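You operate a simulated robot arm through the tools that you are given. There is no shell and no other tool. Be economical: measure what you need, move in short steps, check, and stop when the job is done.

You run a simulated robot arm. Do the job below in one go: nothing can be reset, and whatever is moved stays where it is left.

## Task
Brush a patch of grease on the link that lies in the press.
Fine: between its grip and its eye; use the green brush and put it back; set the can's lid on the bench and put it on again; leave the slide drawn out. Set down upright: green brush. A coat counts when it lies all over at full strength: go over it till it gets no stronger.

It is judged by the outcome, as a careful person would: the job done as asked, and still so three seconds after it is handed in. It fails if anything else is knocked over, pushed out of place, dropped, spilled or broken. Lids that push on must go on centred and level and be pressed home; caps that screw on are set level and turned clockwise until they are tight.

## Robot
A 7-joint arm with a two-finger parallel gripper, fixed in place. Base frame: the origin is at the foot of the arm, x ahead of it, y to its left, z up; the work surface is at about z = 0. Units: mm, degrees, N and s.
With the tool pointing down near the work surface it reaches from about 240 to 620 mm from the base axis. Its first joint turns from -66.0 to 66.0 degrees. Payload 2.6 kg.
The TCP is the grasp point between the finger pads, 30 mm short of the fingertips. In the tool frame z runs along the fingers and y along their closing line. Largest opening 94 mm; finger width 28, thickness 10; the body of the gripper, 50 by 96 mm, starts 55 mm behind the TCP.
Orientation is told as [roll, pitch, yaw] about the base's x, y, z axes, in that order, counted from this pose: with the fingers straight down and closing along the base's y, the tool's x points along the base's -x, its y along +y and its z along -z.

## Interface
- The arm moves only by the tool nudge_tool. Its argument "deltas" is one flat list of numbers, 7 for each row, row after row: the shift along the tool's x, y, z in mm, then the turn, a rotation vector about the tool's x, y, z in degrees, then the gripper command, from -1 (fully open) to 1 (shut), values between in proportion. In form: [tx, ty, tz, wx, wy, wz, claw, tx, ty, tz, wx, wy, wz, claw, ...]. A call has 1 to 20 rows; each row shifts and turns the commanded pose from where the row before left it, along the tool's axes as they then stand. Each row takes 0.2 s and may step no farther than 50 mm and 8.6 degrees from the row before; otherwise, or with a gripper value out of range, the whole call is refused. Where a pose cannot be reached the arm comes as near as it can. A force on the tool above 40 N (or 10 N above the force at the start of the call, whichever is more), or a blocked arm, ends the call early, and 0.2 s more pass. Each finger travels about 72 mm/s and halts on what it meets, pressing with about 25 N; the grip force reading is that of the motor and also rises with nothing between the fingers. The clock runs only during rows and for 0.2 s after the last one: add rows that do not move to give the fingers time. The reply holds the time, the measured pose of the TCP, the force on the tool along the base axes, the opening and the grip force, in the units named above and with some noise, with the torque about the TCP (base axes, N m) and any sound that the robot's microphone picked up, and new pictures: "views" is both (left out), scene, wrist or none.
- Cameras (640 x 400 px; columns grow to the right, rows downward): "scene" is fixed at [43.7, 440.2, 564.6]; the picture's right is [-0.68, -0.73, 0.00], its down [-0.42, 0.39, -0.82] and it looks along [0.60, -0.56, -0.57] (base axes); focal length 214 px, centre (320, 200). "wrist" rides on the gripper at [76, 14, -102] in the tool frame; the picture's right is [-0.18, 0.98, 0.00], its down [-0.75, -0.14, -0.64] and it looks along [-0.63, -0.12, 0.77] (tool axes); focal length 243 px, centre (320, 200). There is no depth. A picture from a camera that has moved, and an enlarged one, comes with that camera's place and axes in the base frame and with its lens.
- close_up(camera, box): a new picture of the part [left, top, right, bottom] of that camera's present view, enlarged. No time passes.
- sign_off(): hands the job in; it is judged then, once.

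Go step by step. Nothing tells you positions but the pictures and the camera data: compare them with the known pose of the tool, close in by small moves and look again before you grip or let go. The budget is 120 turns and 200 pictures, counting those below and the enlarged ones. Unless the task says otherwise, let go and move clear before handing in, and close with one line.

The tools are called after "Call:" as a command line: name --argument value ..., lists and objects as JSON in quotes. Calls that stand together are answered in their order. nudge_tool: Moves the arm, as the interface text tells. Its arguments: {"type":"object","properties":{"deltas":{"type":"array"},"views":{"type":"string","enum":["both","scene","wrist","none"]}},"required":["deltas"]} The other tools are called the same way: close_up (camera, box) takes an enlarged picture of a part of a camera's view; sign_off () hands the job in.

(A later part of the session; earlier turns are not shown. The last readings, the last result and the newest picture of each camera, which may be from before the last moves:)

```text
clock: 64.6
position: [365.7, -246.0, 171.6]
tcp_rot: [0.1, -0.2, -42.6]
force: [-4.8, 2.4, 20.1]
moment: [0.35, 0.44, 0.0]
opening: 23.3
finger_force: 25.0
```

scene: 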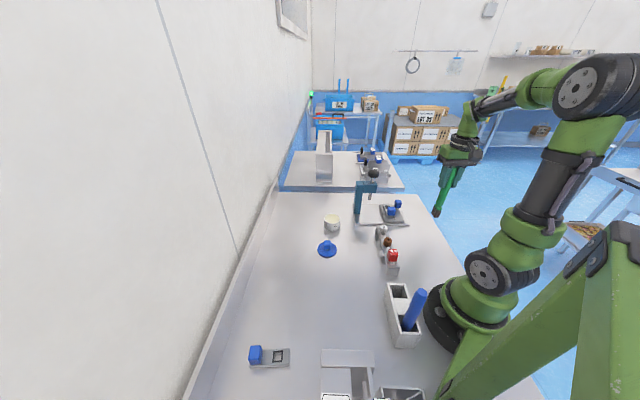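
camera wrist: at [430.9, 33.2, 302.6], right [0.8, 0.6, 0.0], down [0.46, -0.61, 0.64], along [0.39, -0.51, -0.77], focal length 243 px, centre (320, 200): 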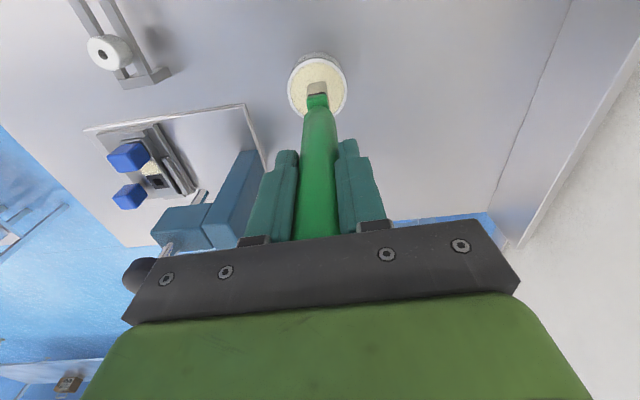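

Call:
nudge_tool --deltas '[0, 0, -1, 0, 0, 0, 1]' --views "wrist"

Call:
close_up --camera "wrist" --box '[250, 20, 370, 140]'

Call:
close_up --camera "scene" --box '[360, 180, 420, 230]'

```text
clock: 65.0
position: [364.8, -246.5, 170.3]
tcp_rot: [0.0, -0.1, -42.4]
force: [-0.2, 1.2, 14.2]
moment: [0.01, -0.14, 0.02]
opening: 23.6
finger_force: 25.1
camera wrist: at [319.8, -184.8, 273.5], right [0.8, 0.6, 0.0], down [0.46, -0.61, 0.64], along [0.39, -0.51, -0.77], focal length 243 px, centre (320, 200)
```

wrist: 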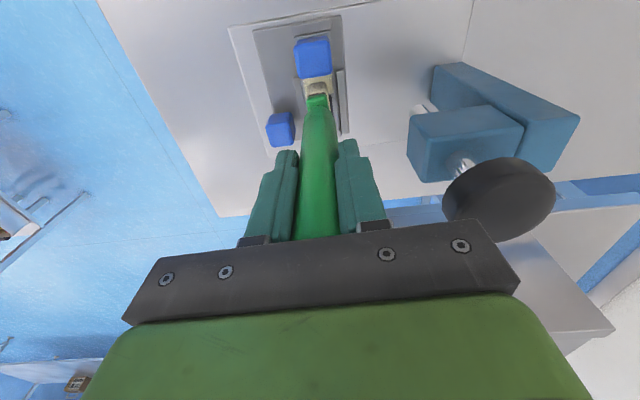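

```text
3.33 times, centred on (310, 80) of wrist
camera zoom: at [319.8, -184.8, 273.5], right [0.8, 0.6, 0.0], down [0.46, -0.61, 0.64], along [0.39, -0.51, -0.77], focal length 809 px, centre (353, 600)
```

zoom: 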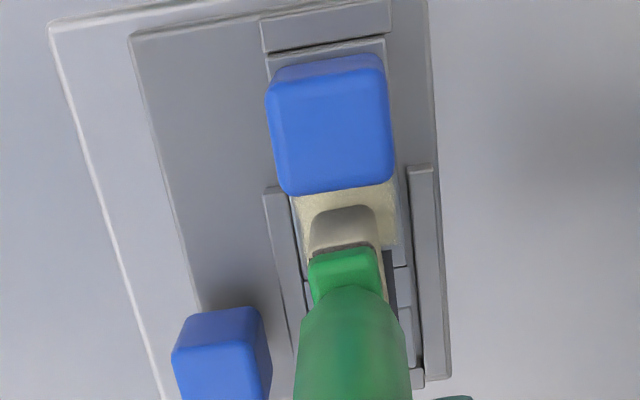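

```text
8.00 times, centred on (390, 205) of scene
camera zoom: at [43.7, 440.3, 564.6], right [-0.68, -0.73, 0.0], down [-0.41, 0.39, -0.82], along [0.6, -0.56, -0.57], focal length 1716 px, centre (-240, 160)
```

zoom: 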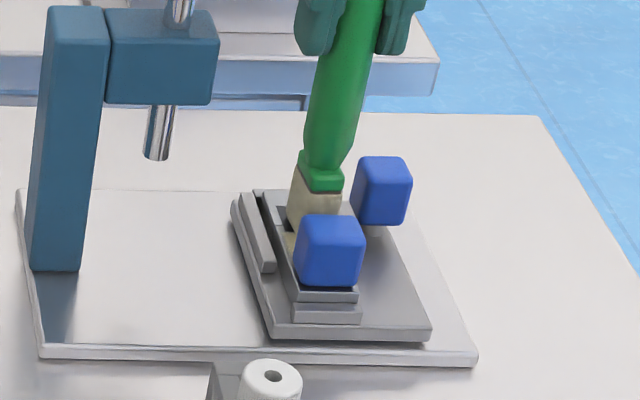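

Good: footprint next to the eye's rim with 14 N. Lengthwise strokes towards the cube and back, in centre, right and left lanes.

Call:
nudge_tool --deltas '[5, 0, 0, 0, 0, 0, 1, 6, 0, 0, 0, 0, 0, 1, -6, 0, 0, 0, 0, 0, 1, -5.5, 0, 0, 0, 0, 0, 1, 5.5, 0, 0, 0, 0, 0, 1, 6, 0, 0, 0, 0, 0, 1, -6, 0, 0, 0, 0, 0, 1, -5.5, 0, 0, 0, 0, 0, 1, 0, 0, -5, 0, 0, 0, 1, 0, 5, 0, 0, 0, 0, 1, 0, 0, 5.3, 0, 0, 0, 1, 0, 0, 0, 0, 0, 0, 1]' --views "none"

Call:
close_up --camera "wrist" --box '[250, 20, 370, 140]'

```text
clock: 67.6
position: [369.4, -243.4, 170.0]
tcp_rot: [0.1, -0.1, -42.5]
force: [-4.5, 3.8, 16.3]
moment: [0.49, 0.48, 0.0]
opening: 23.2
finger_force: 25.0
```

```text
3.33 times, centred on (310, 80) of wrist
camera zoom: at [323.8, -181.9, 273.4], right [0.8, 0.6, 0.0], down [0.46, -0.61, 0.64], along [0.39, -0.51, -0.77], focal length 809 px, centre (353, 600)
```

zoom: 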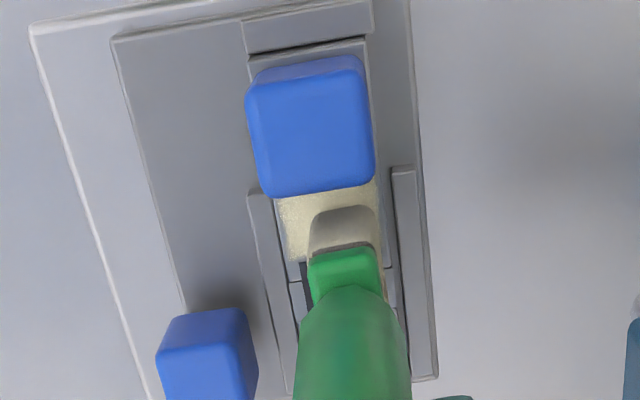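

Call:
nudge_tool --deltas '[5, 0, 0, 0, 0, 0, 1, 6, 0, 0, 0, 0, 0, 1, -6, 0, 0, 0, 0, 0, 1, -5.5, 0, 0, 0, 0, 0, 1, 5.5, 0, 0, 0, 0, 0, 1, 6, 0, 0, 0, 0, 0, 1, -6, 0, 0, 0, 0, 0, 1, -5.5, 0, 0, 0, 0, 0, 1, 0, 0, -5, 0, 0, 0, 1, 0, -5.2, 0, 0, 0, 0, 1, 0, -5.2, 0, 0, 0, 0, 1, 0, 0, 5.3, 0, 0, 0, 1, 0, 0, 0, 0, 0, 0, 1]' --views "none"

Call:
close_up --camera "wrist" --box '[250, 20, 370, 140]'

```text
clock: 70.4
position: [363.1, -251.9, 170.6]
tcp_rot: [0.0, -0.2, -42.6]
force: [-3.7, 3.5, 17.1]
moment: [0.26, 0.58, -0.06]
opening: 23.5
finger_force: 24.8
```

```text
3.33 times, centred on (310, 80) of wrist
camera zoom: at [316.8, -189.5, 273.5], right [0.8, 0.6, 0.0], down [0.46, -0.61, 0.64], along [0.39, -0.51, -0.77], focal length 809 px, centre (353, 600)
```

zoom: 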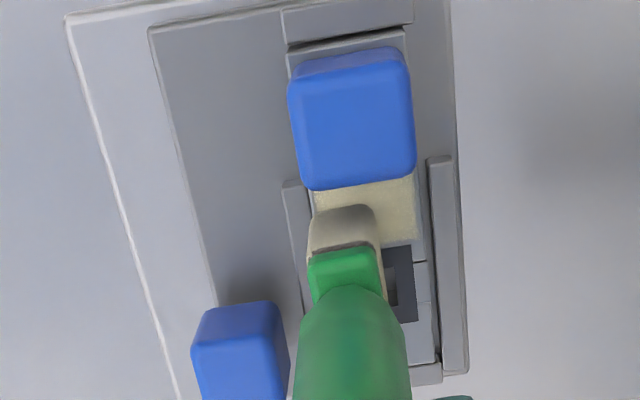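

Call:
nudge_tool --deltas '[5, 0.5, 0, 0, 0, 0, 1, 6, 0, 0, 0, 0, 0, 1, -6, 0, 0, 0, 0, 0, 1, -5.5, 0, 0, 0, 0, 0, 1, 5.5, 0, 0, 0, 0, 0, 1, 6, 0, 0, 0, 0, 0, 1, -6, 0, 0, 0, 0, 0, 1, -5.5, 0, 0, 0, 0, 0, 1, 3, 0, 0, 0, 0, 0, 1, 0, -1.5, 0, 0, 0, 0, 1, 0, -1, 0, 0, 0, 0, 1, 0, 0, -12, 0, 0, 0, 1, 0, 0, -25, 0, 0, 0, 1, 15, -25, 0, 0, 0, 0, 1, 0, -25, 0, 0, 0, 0, 1, 0, 0, 0, 0, 0, 0, 1]' --views "wrist"

Call:
close_up --camera "wrist" --box '[355, 60, 405, 130]'

Call:
close_up --camera "scene" --box '[350, 185, 420, 235]'

```text
clock: 73.8
position: [315.7, -279.3, 207.8]
tcp_rot: [0.1, -0.1, -42.5]
force: [0.5, -0.5, -0.2]
moment: [-0.01, 0.02, 0.02]
opening: 23.2
finger_force: 25.1
camera wrist: at [268.4, -217.2, 310.2], right [0.8, 0.6, 0.0], down [0.46, -0.61, 0.64], along [0.39, -0.51, -0.77], focal length 243 px, centre (320, 200)
```

wrist: 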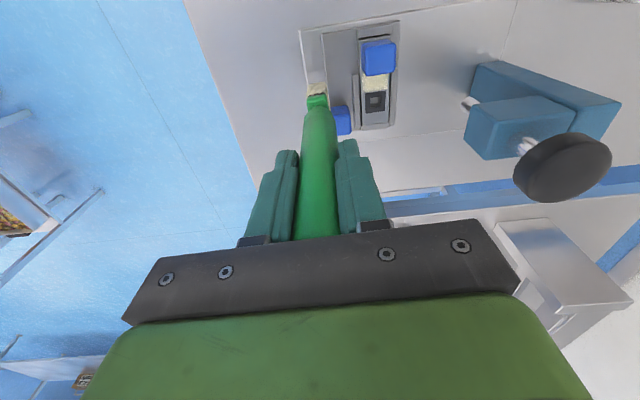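

```text
5.71 times, centred on (380, 95) of wrist
camera zoom: at [268.4, -217.2, 310.2], right [0.8, 0.6, 0.0], down [0.46, -0.61, 0.64], along [0.39, -0.51, -0.77], focal length 1386 px, centre (-23, 800)
```

zoom: 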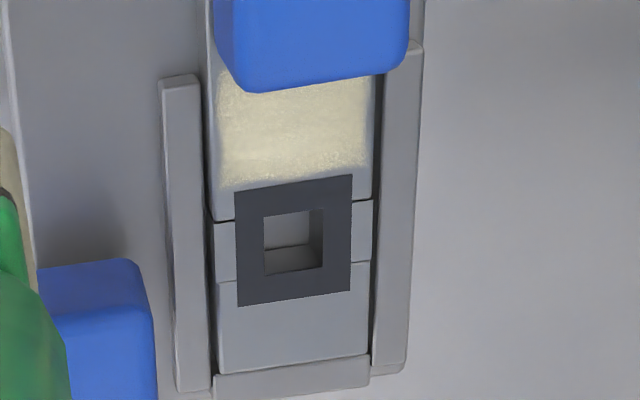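

```text
8.00 times, centred on (385, 210) of scene
camera zoom: at [43.7, 440.2, 564.6], right [-0.68, -0.73, 0.0], down [-0.42, 0.39, -0.82], along [0.6, -0.56, -0.57], focal length 1716 px, centre (-200, 120)
```

zoom: 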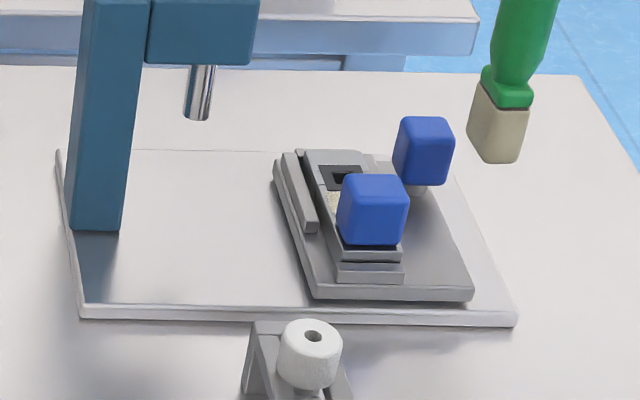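

The slide sits at its original place and the coat looks even. I'll do one more full round, reaching a bit closer to the cube, and compare to confirm that it gets no stronger.

Call:
nudge_tool --deltas '[0, 28, 0, 0, 0, 0, 1, -18, 29, 0, 0, 0, 0, 1, 0, 0, 25, 0, 0, 0, 1, 0, 0, 12, 0, 0, 0, 1, 0, 0, 0.3, 0, 0, 0, 1, 6, 0, 0, 0, 0, 0, 1, 7.5, 0, 0, 0, 0, 0, 1, -7.5, 0, 0, 0, 0, 0, 1, -6.5, 0, 0, 0, 0, 0, 1, 6.5, 0, 0, 0, 0, 0, 1, 7.5, 0, 0, 0, 0, 0, 1, 0, 0, 0, 0, 0, 0, 1]' --views "none"

Call:
close_up --camera "wrist" --box '[250, 20, 370, 140]'

Call:
close_up --camera "scene" --box '[360, 180, 420, 230]'

```text
clock: 76.4
position: [358.2, -240.1, 171.6]
tcp_rot: [0.1, -0.2, -42.6]
force: [3.9, -3.3, 8.5]
moment: [-0.52, -0.61, 0.01]
opening: 23.4
finger_force: 25.1
```

```text
3.33 times, centred on (310, 80) of wrist
camera zoom: at [311.5, -178.4, 273.4], right [0.8, 0.6, 0.0], down [0.46, -0.61, 0.64], along [0.39, -0.51, -0.76], focal length 809 px, centre (353, 600)
```

zoom: 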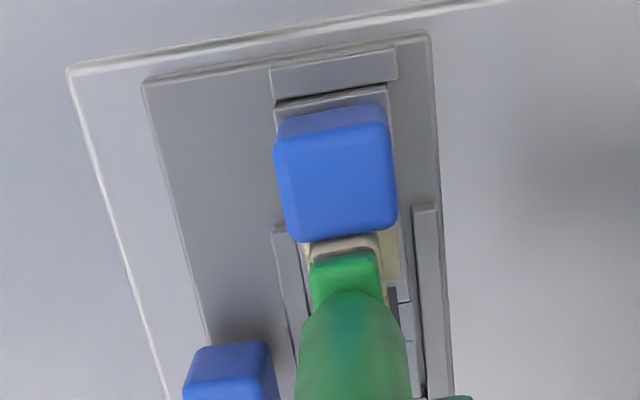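

```text
8.00 times, centred on (390, 205) of scene
camera zoom: at [43.7, 440.2, 564.6], right [-0.68, -0.73, 0.0], down [-0.41, 0.39, -0.82], along [0.6, -0.56, -0.57], focal length 1716 px, centre (-240, 160)
```

zoom: 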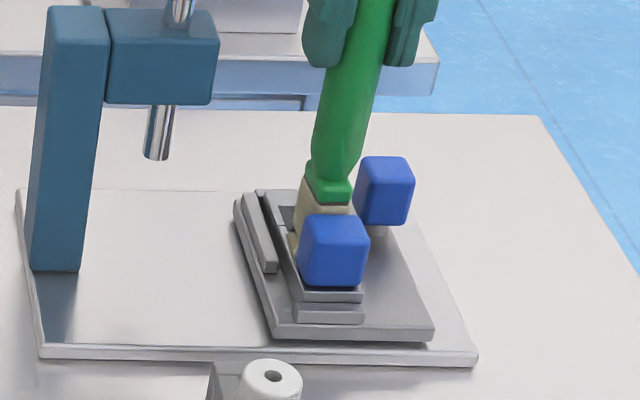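

The brush now reaches right up to the cube. I'll back off and repeat the right and left lanes.

Call:
nudge_tool --deltas '[-7, 0, 0, 0, 0, 0, 1, -7, 0, 0, 0, 0, 0, 1, 0, 0, -5, 0, 0, 0, 1, 0, 5, 0, 0, 0, 0, 1, 0, 0, 5, 0, 0, 0, 1, 6.5, 0, 0, 0, 0, 0, 1, 6.5, 0, 0, 0, 0, 0, 1, -6.5, 0, 0, 0, 0, 0, 1, -6.5, 0, 0, 0, 0, 0, 1, 0, 0, -5, 0, 0, 0, 1, 0, -10, 0, 0, 0, 0, 1, 0, 0, 5, 0, 0, 0, 1, 6.5, 0, 0, 0, 0, 0, 1, 6.5, 0, 0, 0, 0, 0, 1, -6.5, 0, 0, 0, 0, 0, 1, -6.5, 0, 0, 0, 0, 0, 1, 6.5, 0, 0, 0, 0, 0, 1, 0, -1.5, 0, 0, 0, 0, 1, 0, 0, -5, 0, 0, 0, 1]' --views "none"

Call:
nudge_tool --deltas '[0, 0, -12, 0, 0, 0, 1, 0, 0, -20, 0, 0, 0, 1, 12, -25, 0, 0, 0, 0, 1, 0, -25, 0, 0, 0, 0, 1, 0, 0, 0, 0, 0, 0, 1]' --views "wrist"

Call:
close_up --camera "wrist" --box '[355, 60, 405, 130]'

Call:
close_up --camera "scene" --box '[350, 185, 420, 235]'

```text
clock: 80.4
position: [357.5, -248.1, 173.2]
tcp_rot: [0.1, 0.4, -42.5]
force: [-0.3, 0.1, -0.5]
moment: [0.0, -0.03, -0.03]
opening: 23.4
finger_force: 24.9
```

```text
clock: 81.6
position: [316.4, -278.9, 209.0]
tcp_rot: [0.0, 0.0, -42.5]
force: [-0.3, 0.7, -0.9]
moment: [0.01, -0.01, 0.02]
opening: 23.4
finger_force: 24.5
camera wrist: at [269.9, -218.6, 311.6], right [0.8, 0.6, 0.0], down [0.46, -0.61, 0.64], along [0.39, -0.51, -0.77], focal length 243 px, centre (320, 200)
```

wrist: 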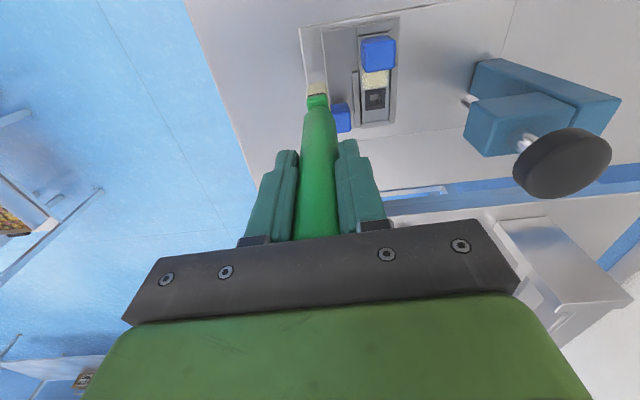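

```text
5.71 times, centred on (380, 95) of wrist
camera zoom: at [269.9, -218.6, 311.6], right [0.8, 0.6, 0.0], down [0.46, -0.61, 0.64], along [0.39, -0.51, -0.77], focal length 1386 px, centre (-23, 800)
```

zoom: 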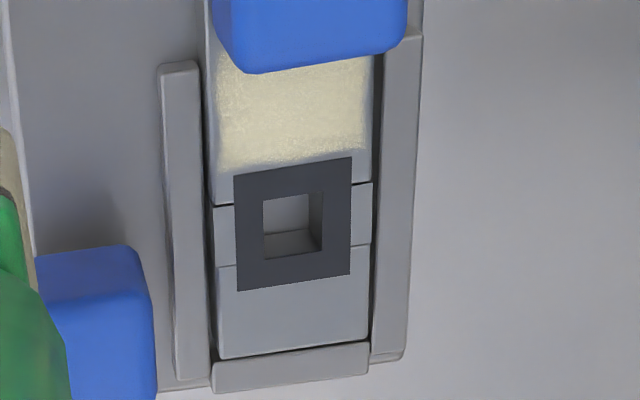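

```text
8.00 times, centred on (385, 210) of scene
camera zoom: at [43.7, 440.2, 564.6], right [-0.68, -0.73, 0.0], down [-0.42, 0.39, -0.82], along [0.6, -0.56, -0.57], focal length 1716 px, centre (-200, 120)
```

zoom: 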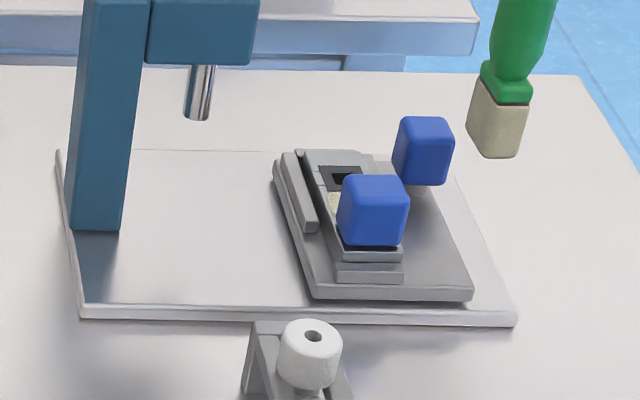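

Call:
close_up --camera "wrist" --box '[366, 64, 390, 82]'

Call:
close_up --camera "scene" --box '[384, 200, 400, 216]'

```text
16.00 times, centred on (378, 73) of wrist
camera zoom: at [269.9, -218.6, 311.6], right [0.8, 0.6, 0.0], down [0.46, -0.61, 0.64], along [0.39, -0.51, -0.77], focal length 3882 px, centre (-608, 2232)
```

zoom: 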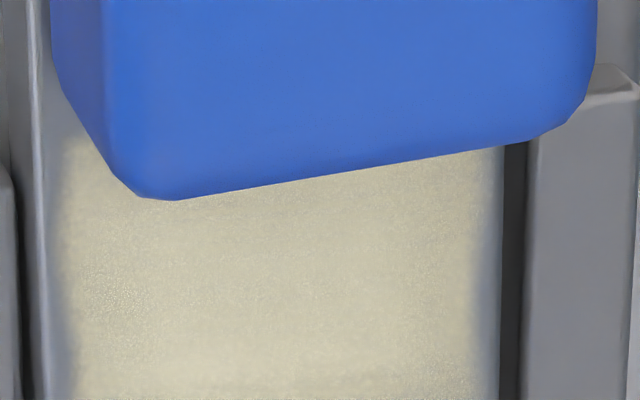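

```text
16.00 times, centred on (392, 208) of scene
camera zoom: at [43.7, 440.2, 564.6], right [-0.68, -0.73, 0.0], down [-0.42, 0.39, -0.82], along [0.6, -0.56, -0.57], focal length 3432 px, centre (-832, 72)
```

zoom: 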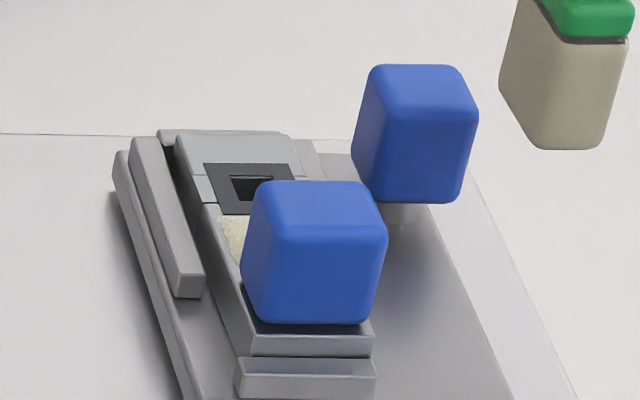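

The coat looks solid with soft edges. One last check round on both side lanes, to confirm it gets no stronger.

Call:
nudge_tool --deltas '[0, 31, 0, 0, 0, 0, 1, -18.5, 30.5, 0, 0, 0, 0, 1, 0, 0, 20, 0, 0, 0, 1, 0, 0, 12, 0, 0, 0, 1, 0, 0, 5, 0, 0, 0, 1, 6.5, 0, 0, 0, 0, 0, 1, 6.5, 0, 0, 0, 0, 0, 1, -6.5, 0, 0, 0, 0, 0, 1, -7.5, 0, 0, 0, 0, 0, 1, 1, 0, -5, 0, 0, 0, 1, 0, -5.5, 5, 0, 0, 0, 1, 6.5, 0, 0, 0, 0, 0, 1, 6.5, 0, 0, 0, 0, 0, 1, -6.5, 0, 0, 0, 0, 0, 1, -7.5, 0, 0, 0, 0, 0, 1, 0, 0, 0, 0, 0, 0, 1]' --views "none"

Call:
nudge_tool --deltas '[1, 0, -5, 0, 0, 0, 1, 0, -5, 5, 0, 0, 0, 1, 6.5, 0, 0, 0, 0, 0, 1, 6.5, 0, 0, 0, 0, 0, 1, -6.5, 0, 0, 0, 0, 0, 1, -7.5, 0, 0, 0, 0, 0, 1, 6.5, 0, 0, 0, 0, 0, 1, 0, -1.5, 0, 0, 0, 0, 1, 0, 0, -5, 0, 0, 0, 1, 0, 0, -12, 0, 0, 0, 1, 0, 0, -20, 0, 0, 0, 1, 12, -25, 0, 0, 0, 0, 1, 0, -25, 0, 0, 0, 0, 1, 0, 0, 0, 0, 0, 0, 1]' --views "wrist"

Call:
close_up --camera "wrist" --box '[355, 60, 405, 130]'

Call:
close_up --camera "scene" --box '[350, 185, 420, 235]'

```text
clock: 85.0
position: [367.4, -248.4, 171.1]
tcp_rot: [0.1, -0.1, -42.5]
force: [-5.0, 4.8, 30.3]
moment: [0.54, 0.53, 0.02]
opening: 23.4
finger_force: 25.3
```

```text
clock: 88.0
position: [316.1, -280.8, 204.4]
tcp_rot: [0.1, 0.0, -42.4]
force: [-1.2, -0.1, -0.6]
moment: [-0.01, 0.03, 0.01]
opening: 23.3
finger_force: 25.0
camera wrist: at [270.4, -218.8, 307.2], right [0.8, 0.6, 0.0], down [0.46, -0.61, 0.64], along [0.39, -0.51, -0.77], focal length 243 px, centre (320, 200)
```

wrist: 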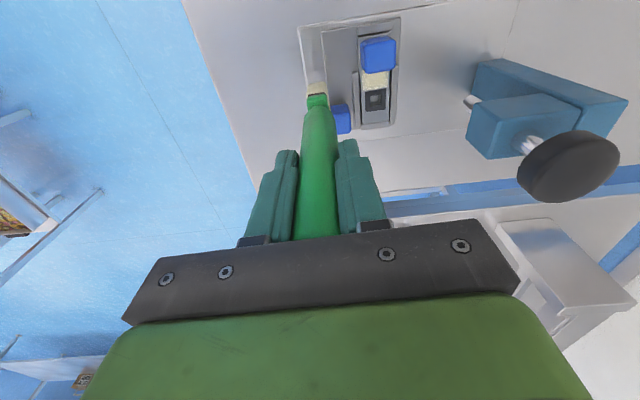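

```text
5.71 times, centred on (380, 95) of wrist
camera zoom: at [270.4, -218.8, 307.2], right [0.8, 0.6, 0.0], down [0.46, -0.61, 0.64], along [0.39, -0.51, -0.77], focal length 1386 px, centre (-23, 800)
```

zoom: 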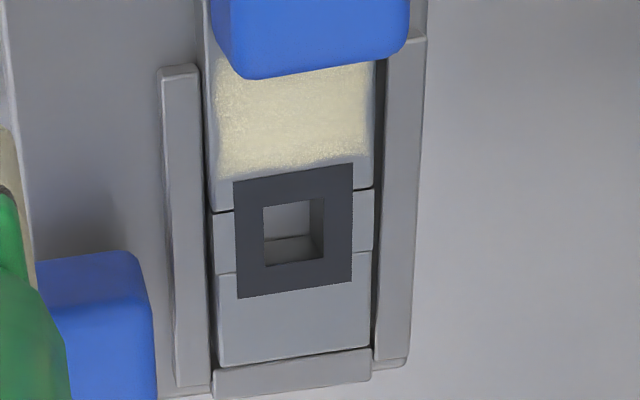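

```text
8.00 times, centred on (385, 210) of scene
camera zoom: at [43.7, 440.2, 564.6], right [-0.68, -0.73, 0.0], down [-0.42, 0.39, -0.82], along [0.6, -0.56, -0.57], focal length 1716 px, centre (-200, 120)
```

zoom: 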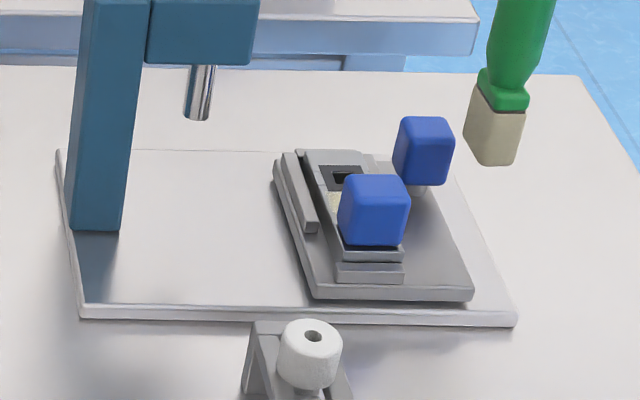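

No further change, so the coat is at full strength, and the slide is drawn out as before. I'll carry the brush back to its place and check its tilt in the grip.

Call:
nudge_tool --deltas '[0, 0, -12, 0, 0, 0, 1, 34.4, -21, 0, 0, 0, 0, 1, 34.4, -21, 0, 0, 0, 0, 1, 34.4, -21, 0, 0, 0, 0, 1, 0, 0, 25, 0, 0, 0, 1, 0, 0, 20, 0, 0, 0, 1, 0, 0, 0, 0, 0, 0, 1]' --views "wrist"

Call:
close_up --camera "scene" --box '[400, 140, 480, 240]'

Call:
close_up --camera "wrist" --box '[260, 50, 380, 150]'

```text
clock: 89.6
position: [195.2, -253.8, 171.6]
tcp_rot: [0.1, 0.0, -42.4]
force: [-0.3, -0.1, -0.2]
moment: [-0.02, 0.02, -0.01]
opening: 23.4
finger_force: 24.9
camera wrist: at [148.8, -193.3, 274.6], right [0.8, 0.6, 0.0], down [0.46, -0.61, 0.64], along [0.39, -0.51, -0.77], focal length 243 px, centre (320, 200)
```

wrist: 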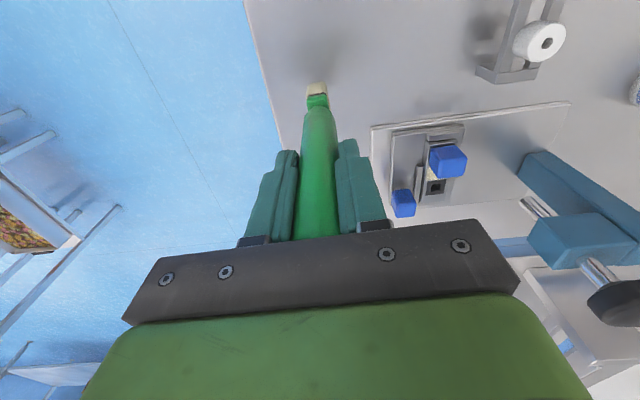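

```text
4.00 times, centred on (440, 190) of scene
camera zoom: at [43.7, 440.2, 564.6], right [-0.68, -0.73, 0.0], down [-0.42, 0.39, -0.82], along [0.6, -0.56, -0.57], focal length 858 px, centre (-160, 240)
```

zoom: 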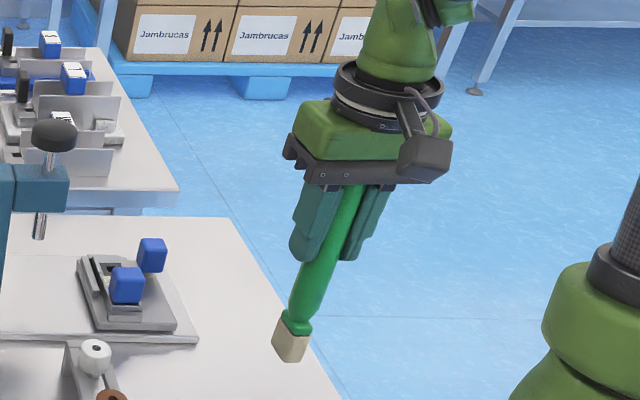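

```text
4.00 times, centred on (320, 100) of wrist
camera zoom: at [148.8, -193.3, 274.6], right [0.8, 0.6, 0.0], down [0.46, -0.61, 0.64], along [0.39, -0.51, -0.77], focal length 970 px, centre (320, 600)
```

zoom: 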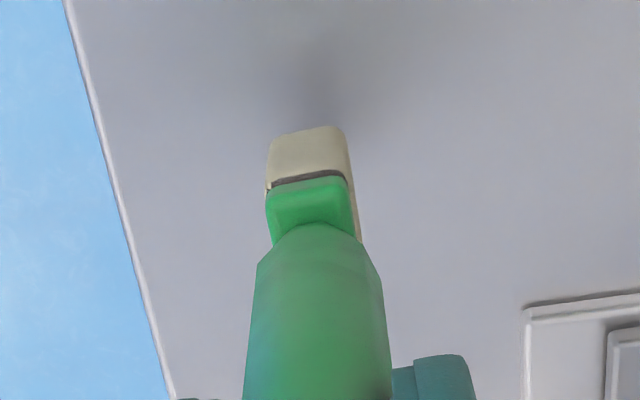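

The brush is nearly straight in the grip, with about 1° of lean. I'll correct the position and lower it slowly.

Call:
nudge_tool --deltas '[-6.5, 0.4, 0, 0, 0, 0, 1, 0, 0, 12, 0, 0, 0, 1, 0, 0, 8, 0, 0, 0, 1, 0, 0, 3, 0, 0, 0, 1, 0, 0, 1.5, 0, 0, 0, 1, 0, 0, 0, 0, 0, 0, 1]' --views "none"

Call:
close_up --camera "scene" --box '[415, 185, 455, 245]'

```text
clock: 91.0
position: [202.4, -260.0, 147.6]
tcp_rot: [0.1, 0.0, -42.5]
force: [0.9, -0.2, -0.4]
moment: [-0.04, 0.04, -0.01]
opening: 23.2
finger_force: 24.6
```

```text
6.67 times, centred on (435, 215) of scene
camera zoom: at [43.7, 440.2, 564.6], right [-0.68, -0.73, 0.0], down [-0.42, 0.39, -0.82], along [0.6, -0.56, -0.57], focal length 1430 px, centre (-447, 100)
```

zoom: 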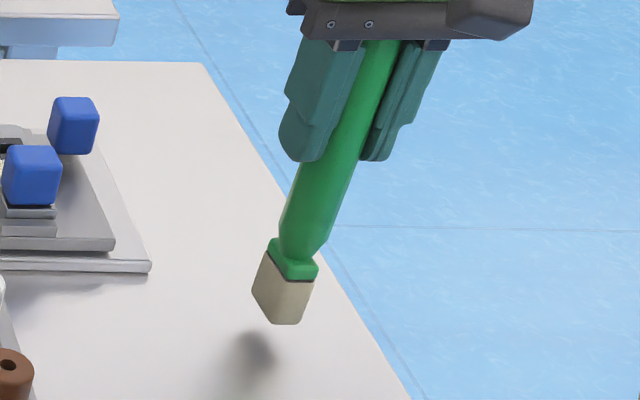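

The tip is still about 14 mm above the bench because the brush slid up in the grip. I'll lower further in small steps.

Call:
nudge_tool --deltas '[0, 0, 5, 0, 0, 0, 1, 0, 0, 4, 0, 0, 0, 1, 0, 0, 1.5, 0, 0, 0, 1, 0, 0, 0, 0, 0, 0, 1]' --views "none"

Call:
close_up --camera "scene" --box '[415, 185, 455, 245]'

```text
clock: 92.0
position: [201.8, -258.8, 139.3]
tcp_rot: [0.1, 0.1, -42.5]
force: [-0.6, -0.2, -0.8]
moment: [0.02, -0.02, -0.03]
opening: 23.5
finger_force: 24.8
```

```text
6.67 times, centred on (435, 215) of scene
camera zoom: at [43.7, 440.2, 564.6], right [-0.68, -0.73, 0.0], down [-0.42, 0.39, -0.82], along [0.6, -0.56, -0.57], focal length 1430 px, centre (-447, 100)
```

zoom: 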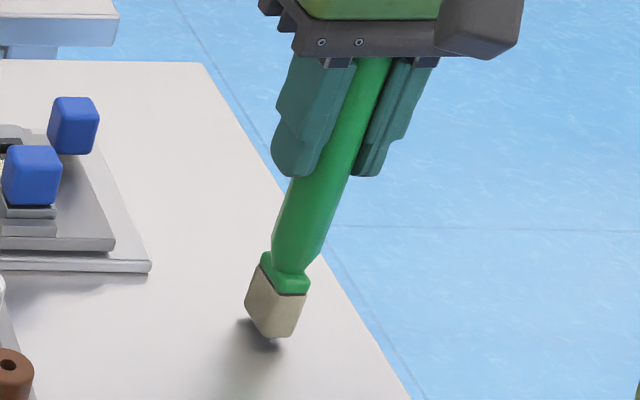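

Call:
nudge_tool --deltas '[0, -2, 2, 0, 0, 0, 1, 0, 0, 1, 0, 0, 0, 1, 0, 0, 0.7, 0, 0, 0, 1, 0, 0, 0, 0, 0, 0, 1]' --views "none"

Call:
close_up --camera "scene" --box '[415, 185, 455, 245]'

```text
clock: 93.0
position: [199.8, -260.9, 135.2]
tcp_rot: [0.0, -0.1, -42.5]
force: [1.5, 0.0, 5.1]
moment: [0.08, -0.19, 0.02]
opening: 23.5
finger_force: 24.7
```

```text
6.67 times, centred on (435, 215) of scene
camera zoom: at [43.7, 440.2, 564.6], right [-0.68, -0.73, 0.0], down [-0.42, 0.39, -0.82], along [0.6, -0.56, -0.57], focal length 1430 px, centre (-447, 100)
```

zoom: 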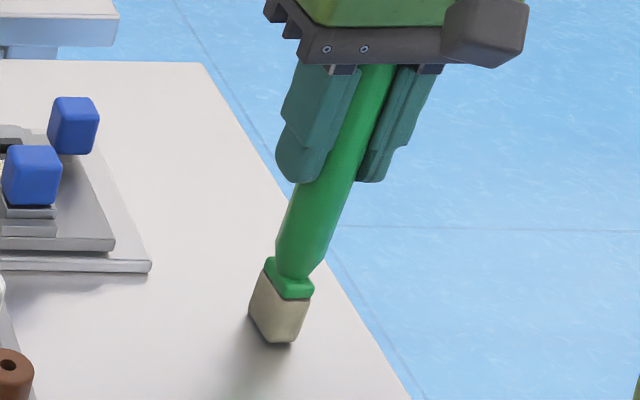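

The brush touches the bench at its old spot. I'll let go gradually.

Call:
nudge_tool --deltas '[0, 0, -0.3, 0, 0, 0, 0.48, 0, 0, 0, 0, 0, 0, 0.45, 0, 0, 0, 0, 0, 0, 0.4, 0, 0, 0, 0, 0, 0, 0.4]' --views "wrist"

Call:
close_up --camera "scene" --box '[415, 185, 455, 245]'

```text
clock: 94.0
position: [200.4, -260.4, 135.3]
tcp_rot: [0.0, 0.0, -42.5]
force: [-0.5, 0.0, 3.4]
moment: [-0.03, 0.02, 0.03]
opening: 28.2
finger_force: 0.0
camera wrist: at [154.4, -199.7, 238.0], right [0.8, 0.6, 0.0], down [0.46, -0.61, 0.64], along [0.39, -0.51, -0.77], focal length 243 px, centre (320, 200)
```

wrist: 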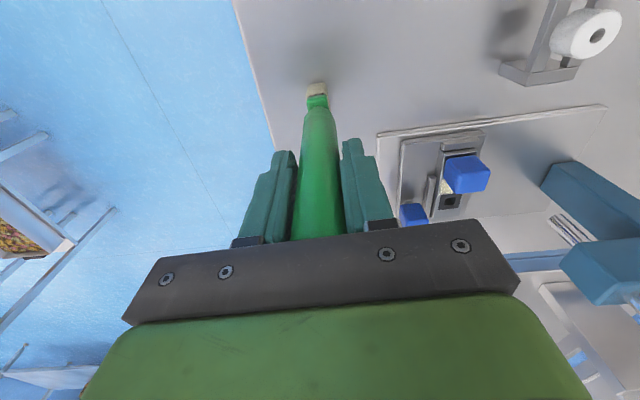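

```text
6.67 times, centred on (435, 215) of scene
camera zoom: at [43.7, 440.2, 564.6], right [-0.68, -0.73, 0.0], down [-0.42, 0.39, -0.82], along [0.6, -0.56, -0.57], focal length 1430 px, centre (-447, 100)
```

zoom: 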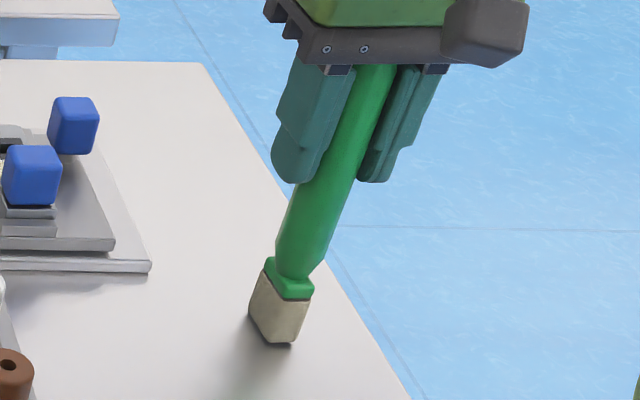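

The fingers are free and the brush stands; its top still touches the palm. I'll rise a little straight up, then open fully and rise clear.

Call:
nudge_tool --deltas '[0, 0, -2, 0, 0, 0, 0.35, 0, 0, -3, 0, 0, 0, 0.2, 0, 0, 0, 0, 0, 0, -0.3, 0, 0, 0, 0, 0, 0, -1, 0, 0, 0, 0, 0, 0, -1, 0, 0, 0, 0, 0, 0, -1]' --views "wrist"

Call:
close_up --camera "scene" --box '[405, 165, 465, 245]'

```text
clock: 95.4
position: [200.8, -261.2, 140.4]
tcp_rot: [-0.1, 0.0, -42.5]
force: [-0.4, -1.3, 0.0]
moment: [-0.01, 0.01, 0.0]
opening: 94.0
finger_force: 0.0
camera wrist: at [155.0, -199.5, 243.5], right [0.8, 0.6, 0.0], down [0.46, -0.61, 0.64], along [0.39, -0.51, -0.77], focal length 243 px, centre (320, 200)
```

wrist: 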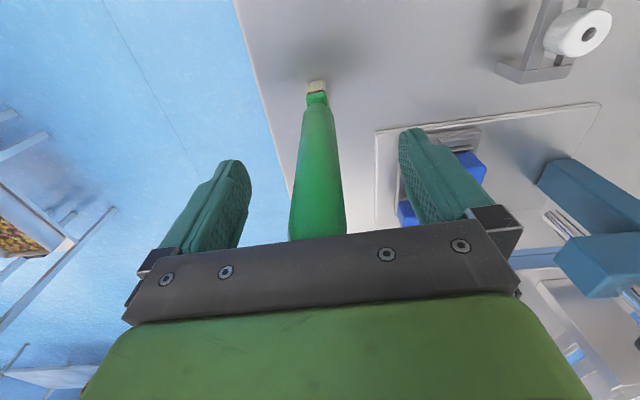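

```text
5.00 times, centred on (435, 205) of scene
camera zoom: at [43.7, 440.2, 564.6], right [-0.68, -0.73, 0.0], down [-0.42, 0.39, -0.82], along [0.6, -0.56, -0.57], focal length 1072 px, centre (-255, 175)
```

zoom: 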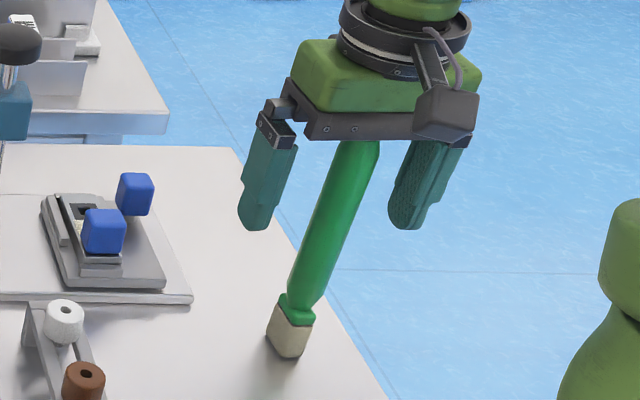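

The brush stands upright on its own. I'll rise straight up and go back to the lid.

Call:
nudge_tool --deltas '[0, 0, -25, 0, 0, 0, -1, 0, 0, -48, 0, 0, 0, -1, 0, 0, -48, 0, 0, 0, -1, 9.5, 47.4, 0, 0, 0, 0, -1, 9.5, 47.4, 0, 0, 0, 0, -1, 9.5, 47.4, 0, 0, 0, 0, -1, 9.5, 47.4, 0, 0, 0, 0, -1, 9.5, 47.4, 0, 0, 0, 0, -1, 9.5, 47.4, 0, 0, 0, 0, -1, 9.5, 47.4, 0, 0, 0, 0, -1, 9.5, 47.4, 0, 0, 0, 0, -1, 0, 0, 45, 0, 0, 0, -1, 0, 0, 45, 0, 0, 0, -1, 0, 0, 45, 0, 0, 0, -1, 0, 0, 0, 0, 0, 0, -1]' --views "both"

Call:
close_up --camera "scene" --box '[380, 165, 460, 245]'

Call:
close_up --camera "wrist" --box '[220, 60, 420, 220]'

```text
clock: 98.6
position: [402.4, 70.6, 121.2]
tcp_rot: [0.1, 0.0, -42.5]
force: [-0.3, -0.6, -0.2]
moment: [-0.01, 0.01, -0.05]
opening: 93.8
finger_force: 0.0
camera wrist: at [355.6, 131.9, 224.2], right [0.8, 0.6, 0.0], down [0.46, -0.61, 0.64], along [0.39, -0.51, -0.77], focal length 243 px, centre (320, 200)
```

scene: 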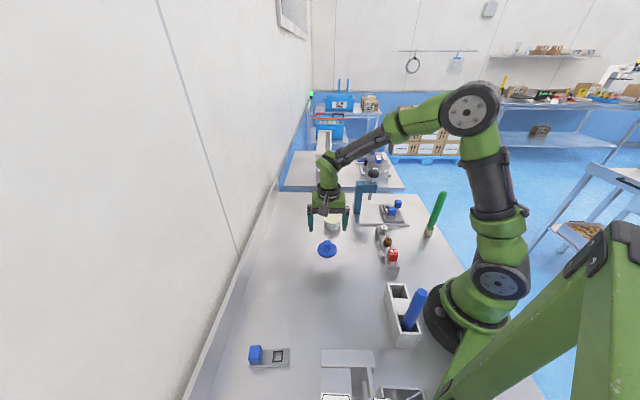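
wrist: 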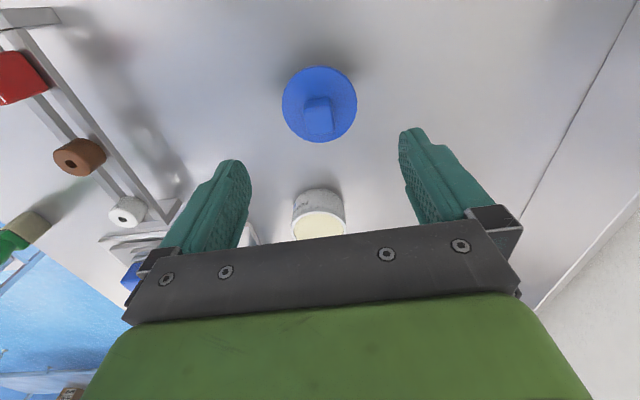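

```text
5.00 times, centred on (420, 205) of scene
camera zoom: at [43.7, 440.2, 564.6], right [-0.68, -0.73, 0.0], down [-0.42, 0.39, -0.82], along [0.6, -0.56, -0.57], focal length 1072 px, centre (-180, 175)
```

zoom: 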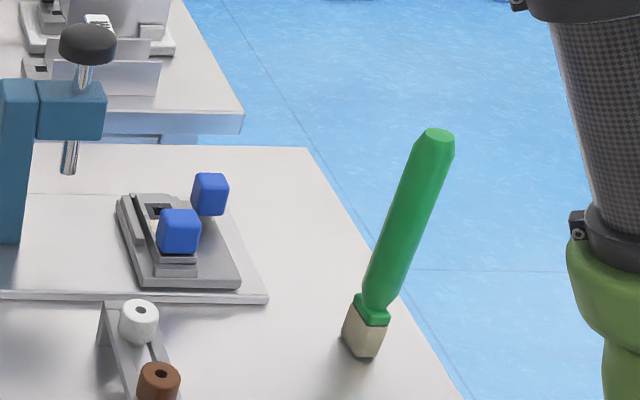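

```text
2.50 times, centred on (320, 140) of wrist
camera zoom: at [355.6, 131.9, 224.2], right [0.8, 0.6, 0.0], down [0.46, -0.61, 0.64], along [0.39, -0.51, -0.77], focal length 606 px, centre (320, 350)
```

zoom: 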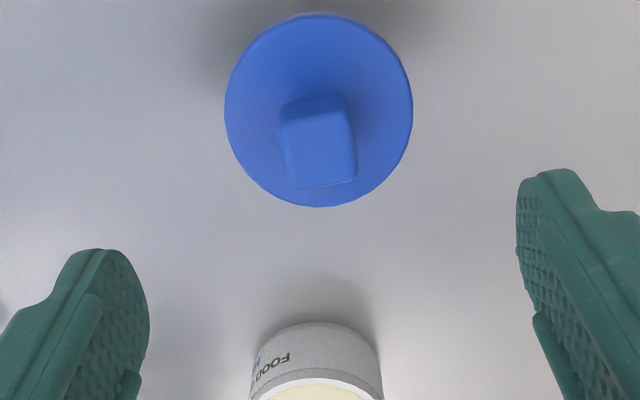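

The brush stands well. I'll go down over the lid knob to the same grip height as before, z≈44.6, and close.

Call:
nudge_tool --deltas '[0.7, 0, 30, 0, 0, 0, -1, 0, 0, 30, 0, 0, 0, -1, 0, 0, 16.6, 0, 0, 0, -1, 0, 0, 0, 0, 0, 0, 0, 0, 0, 0, 0, 0, 0, 0.3, 0, 0, 0, 0, 0, 0, 1, 0, 0, 0, 0, 0, 0, 1, 0, 0, 0, 0, 0, 0, 1]' --views "wrist"

Call:
close_up --camera "scene" --box '[300, 210, 360, 270]'

```text
clock: 100.4
position: [400.2, 71.3, 49.0]
tcp_rot: [0.0, 0.0, -42.5]
force: [0.1, -0.2, -0.4]
moment: [0.0, 0.01, -0.01]
opening: 23.1
finger_force: 24.8
camera wrist: at [354.7, 132.4, 152.2], right [0.8, 0.6, 0.0], down [0.46, -0.61, 0.64], along [0.39, -0.51, -0.77], focal length 243 px, centre (320, 200)
```

wrist: 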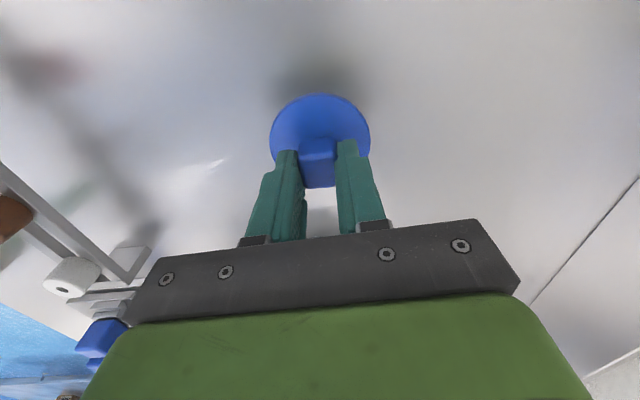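

```text
6.67 times, centred on (330, 240) of scene
camera zoom: at [43.7, 440.2, 564.6], right [-0.68, -0.73, 0.0], down [-0.42, 0.39, -0.82], along [0.6, -0.56, -0.57], focal length 1430 px, centre (253, -67)
```

zoom: 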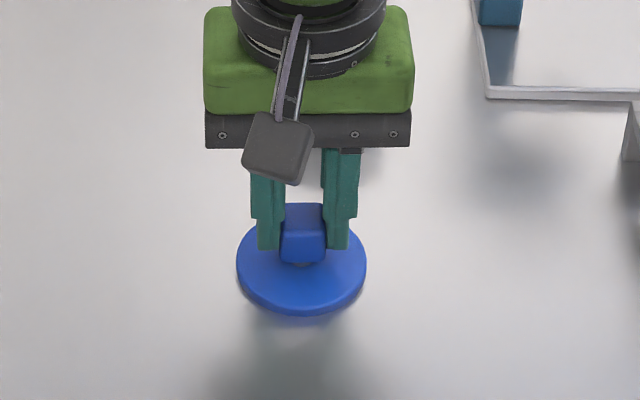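

The lid is held, about 4 mm higher on the knob than before. I'll lift it and carry it back above the can.

Call:
nudge_tool --deltas '[0, 0, -15, 0, 0, 0, 1, 0, 0, -40, 0, 0, 0, 1, 0, 0, -40, 0, 0, 0, 1, -40.5, -7.7, 0, 0, 0, 0, 1, -40.5, -7.7, 0, 0, 0, 0, 1, -40.5, -7.6, 0, 0, 0, 0, 1, 0, 0, 25, 0, 0, 0, 1, 0, 0, 0, 0, 0, 0, 1]' --views "wrist"

Call:
close_up --camera "scene" --box '[300, 170, 370, 240]'

Call:
close_up --camera "wrist" --box '[240, 60, 400, 190]'

```text
clock: 102.2
position: [474.3, -28.2, 119.0]
tcp_rot: [0.1, -0.1, -42.5]
force: [-0.5, 0.2, -0.6]
moment: [-0.02, -0.01, 0.0]
opening: 23.0
finger_force: 24.9
camera wrist: at [427.8, 33.5, 221.0], right [0.8, 0.6, 0.0], down [0.46, -0.61, 0.64], along [0.39, -0.51, -0.77], focal length 243 px, centre (320, 200)
```

wrist: 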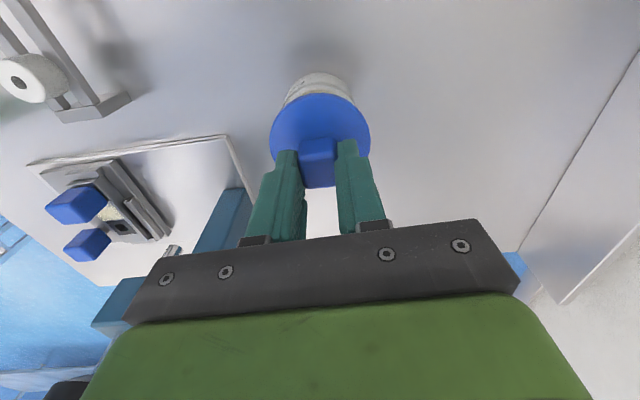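

```text
5.71 times, centred on (335, 205) of scene
camera zoom: at [43.7, 440.2, 564.6], right [-0.68, -0.73, 0.0], down [-0.42, 0.39, -0.82], along [0.6, -0.56, -0.57], focal length 1226 px, centre (234, 171)
```

zoom: 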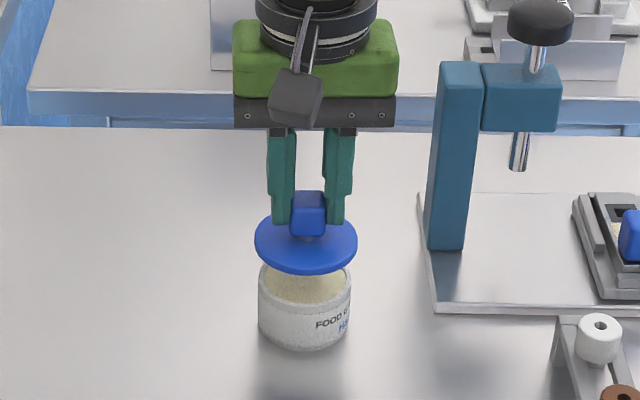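

```text
3.08 times, centred on (320, 125) of wrist
camera zoom: at [427.8, 33.5, 221.0], right [0.8, 0.6, 0.0], down [0.46, -0.61, 0.64], along [0.39, -0.51, -0.77], focal length 746 px, centre (320, 431)
```

zoom: 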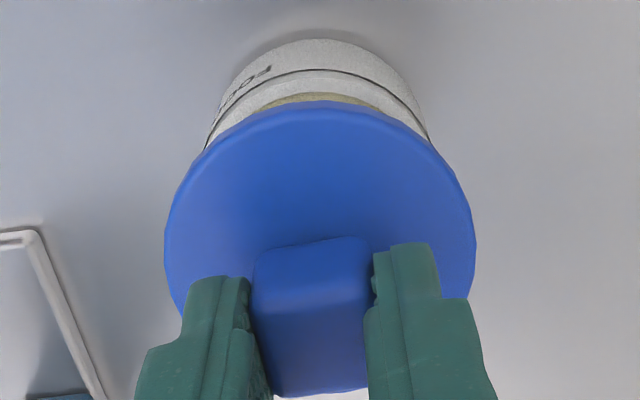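

The lid is aligned with the can to within about 1 mm. I'll lower it to just above the rim and check.

Call:
nudge_tool --deltas '[0, 0, 12, 0, 0, 0, 1, 0, 0, 7, 0, 0, 0, 1, 0, 0, 0, 0, 0, 0, 1]' --views "none"

Call:
close_up --camera "scene" --box '[310, 190, 360, 240]'

Call:
close_up --camera "wrist" --box '[240, 60, 400, 190]'

```text
clock: 103.0
position: [474.9, -28.0, 99.7]
tcp_rot: [0.1, -0.1, -42.5]
force: [0.1, -0.2, 0.5]
moment: [-0.02, 0.01, -0.02]
opening: 22.9
finger_force: 25.7
```

```text
8.00 times, centred on (335, 215) of scene
camera zoom: at [43.7, 440.2, 564.6], right [-0.68, -0.73, 0.0], down [-0.42, 0.39, -0.82], along [0.6, -0.56, -0.57], focal length 1716 px, centre (200, 80)
```

zoom: 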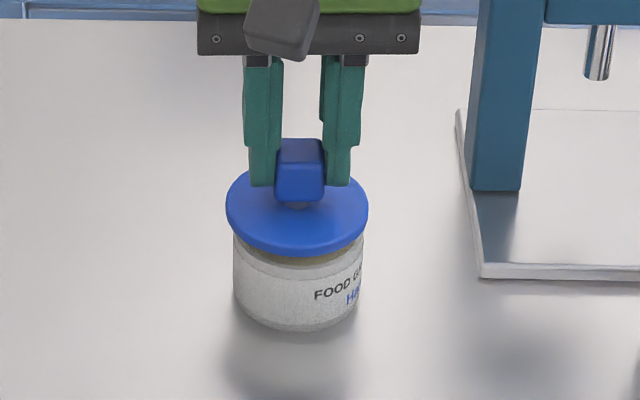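

```text
3.08 times, centred on (320, 125) of wrist
camera zoom: at [429.3, 33.3, 201.8], right [0.8, 0.6, 0.0], down [0.46, -0.61, 0.64], along [0.39, -0.51, -0.77], focal length 746 px, centre (320, 431)
```

zoom: 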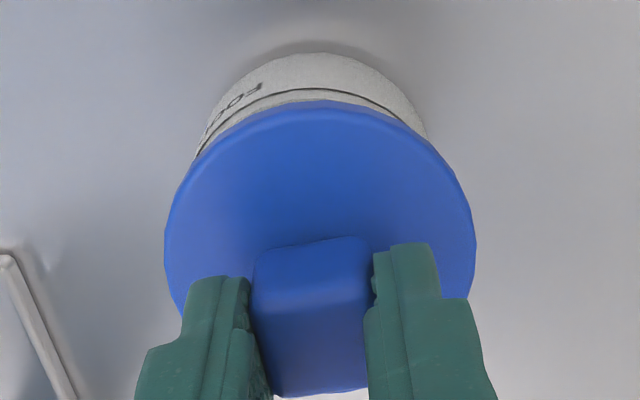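

The lid looks about 1 mm too far along +y of the tool. I'll correct it and lower in small steps.

Call:
nudge_tool --deltas '[0, -1, 3, 0, 0, 0, 1, 0, 0, 2, 0, 0, 0, 1, 0, 0, 2, 0, 0, 0, 1, 0, 0, 1.5, 0, 0, 0, 1, 0, 0, 0, 0, 0, 0, 1]' --views "none"

Call:
close_up --camera "scene" --box '[310, 190, 360, 240]'

Call:
close_up --camera "wrist" --box '[240, 60, 400, 190]'

```text
clock: 104.2
position: [473.0, -30.2, 92.1]
tcp_rot: [0.0, 0.0, -42.4]
force: [0.3, -0.3, 0.4]
moment: [-0.02, 0.0, 0.03]
opening: 22.7
finger_force: 24.9
```

```text
8.00 times, centred on (335, 215) of scene
camera zoom: at [43.7, 440.2, 564.6], right [-0.68, -0.73, 0.0], down [-0.42, 0.39, -0.82], along [0.6, -0.56, -0.57], focal length 1716 px, centre (200, 80)
```

zoom: 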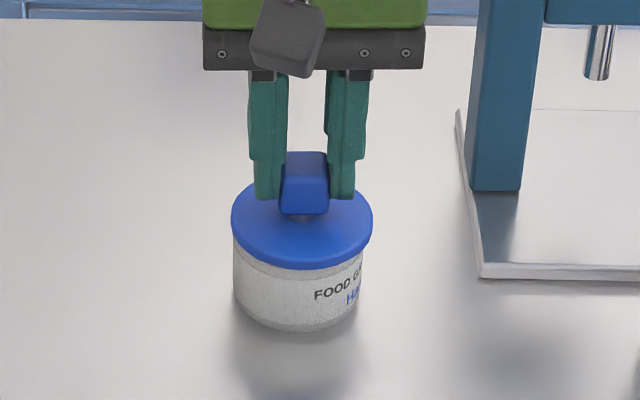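

```text
3.08 times, centred on (320, 125) of wrist
camera zoom: at [427.4, 31.7, 194.3], right [0.8, 0.6, 0.0], down [0.46, -0.61, 0.64], along [0.39, -0.51, -0.77], focal length 746 px, centre (320, 431)
```

zoom: 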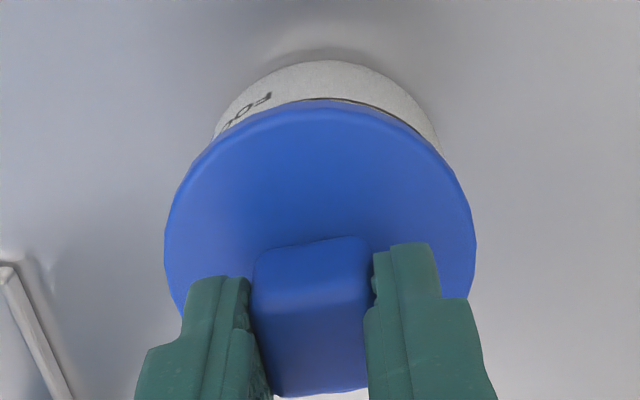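

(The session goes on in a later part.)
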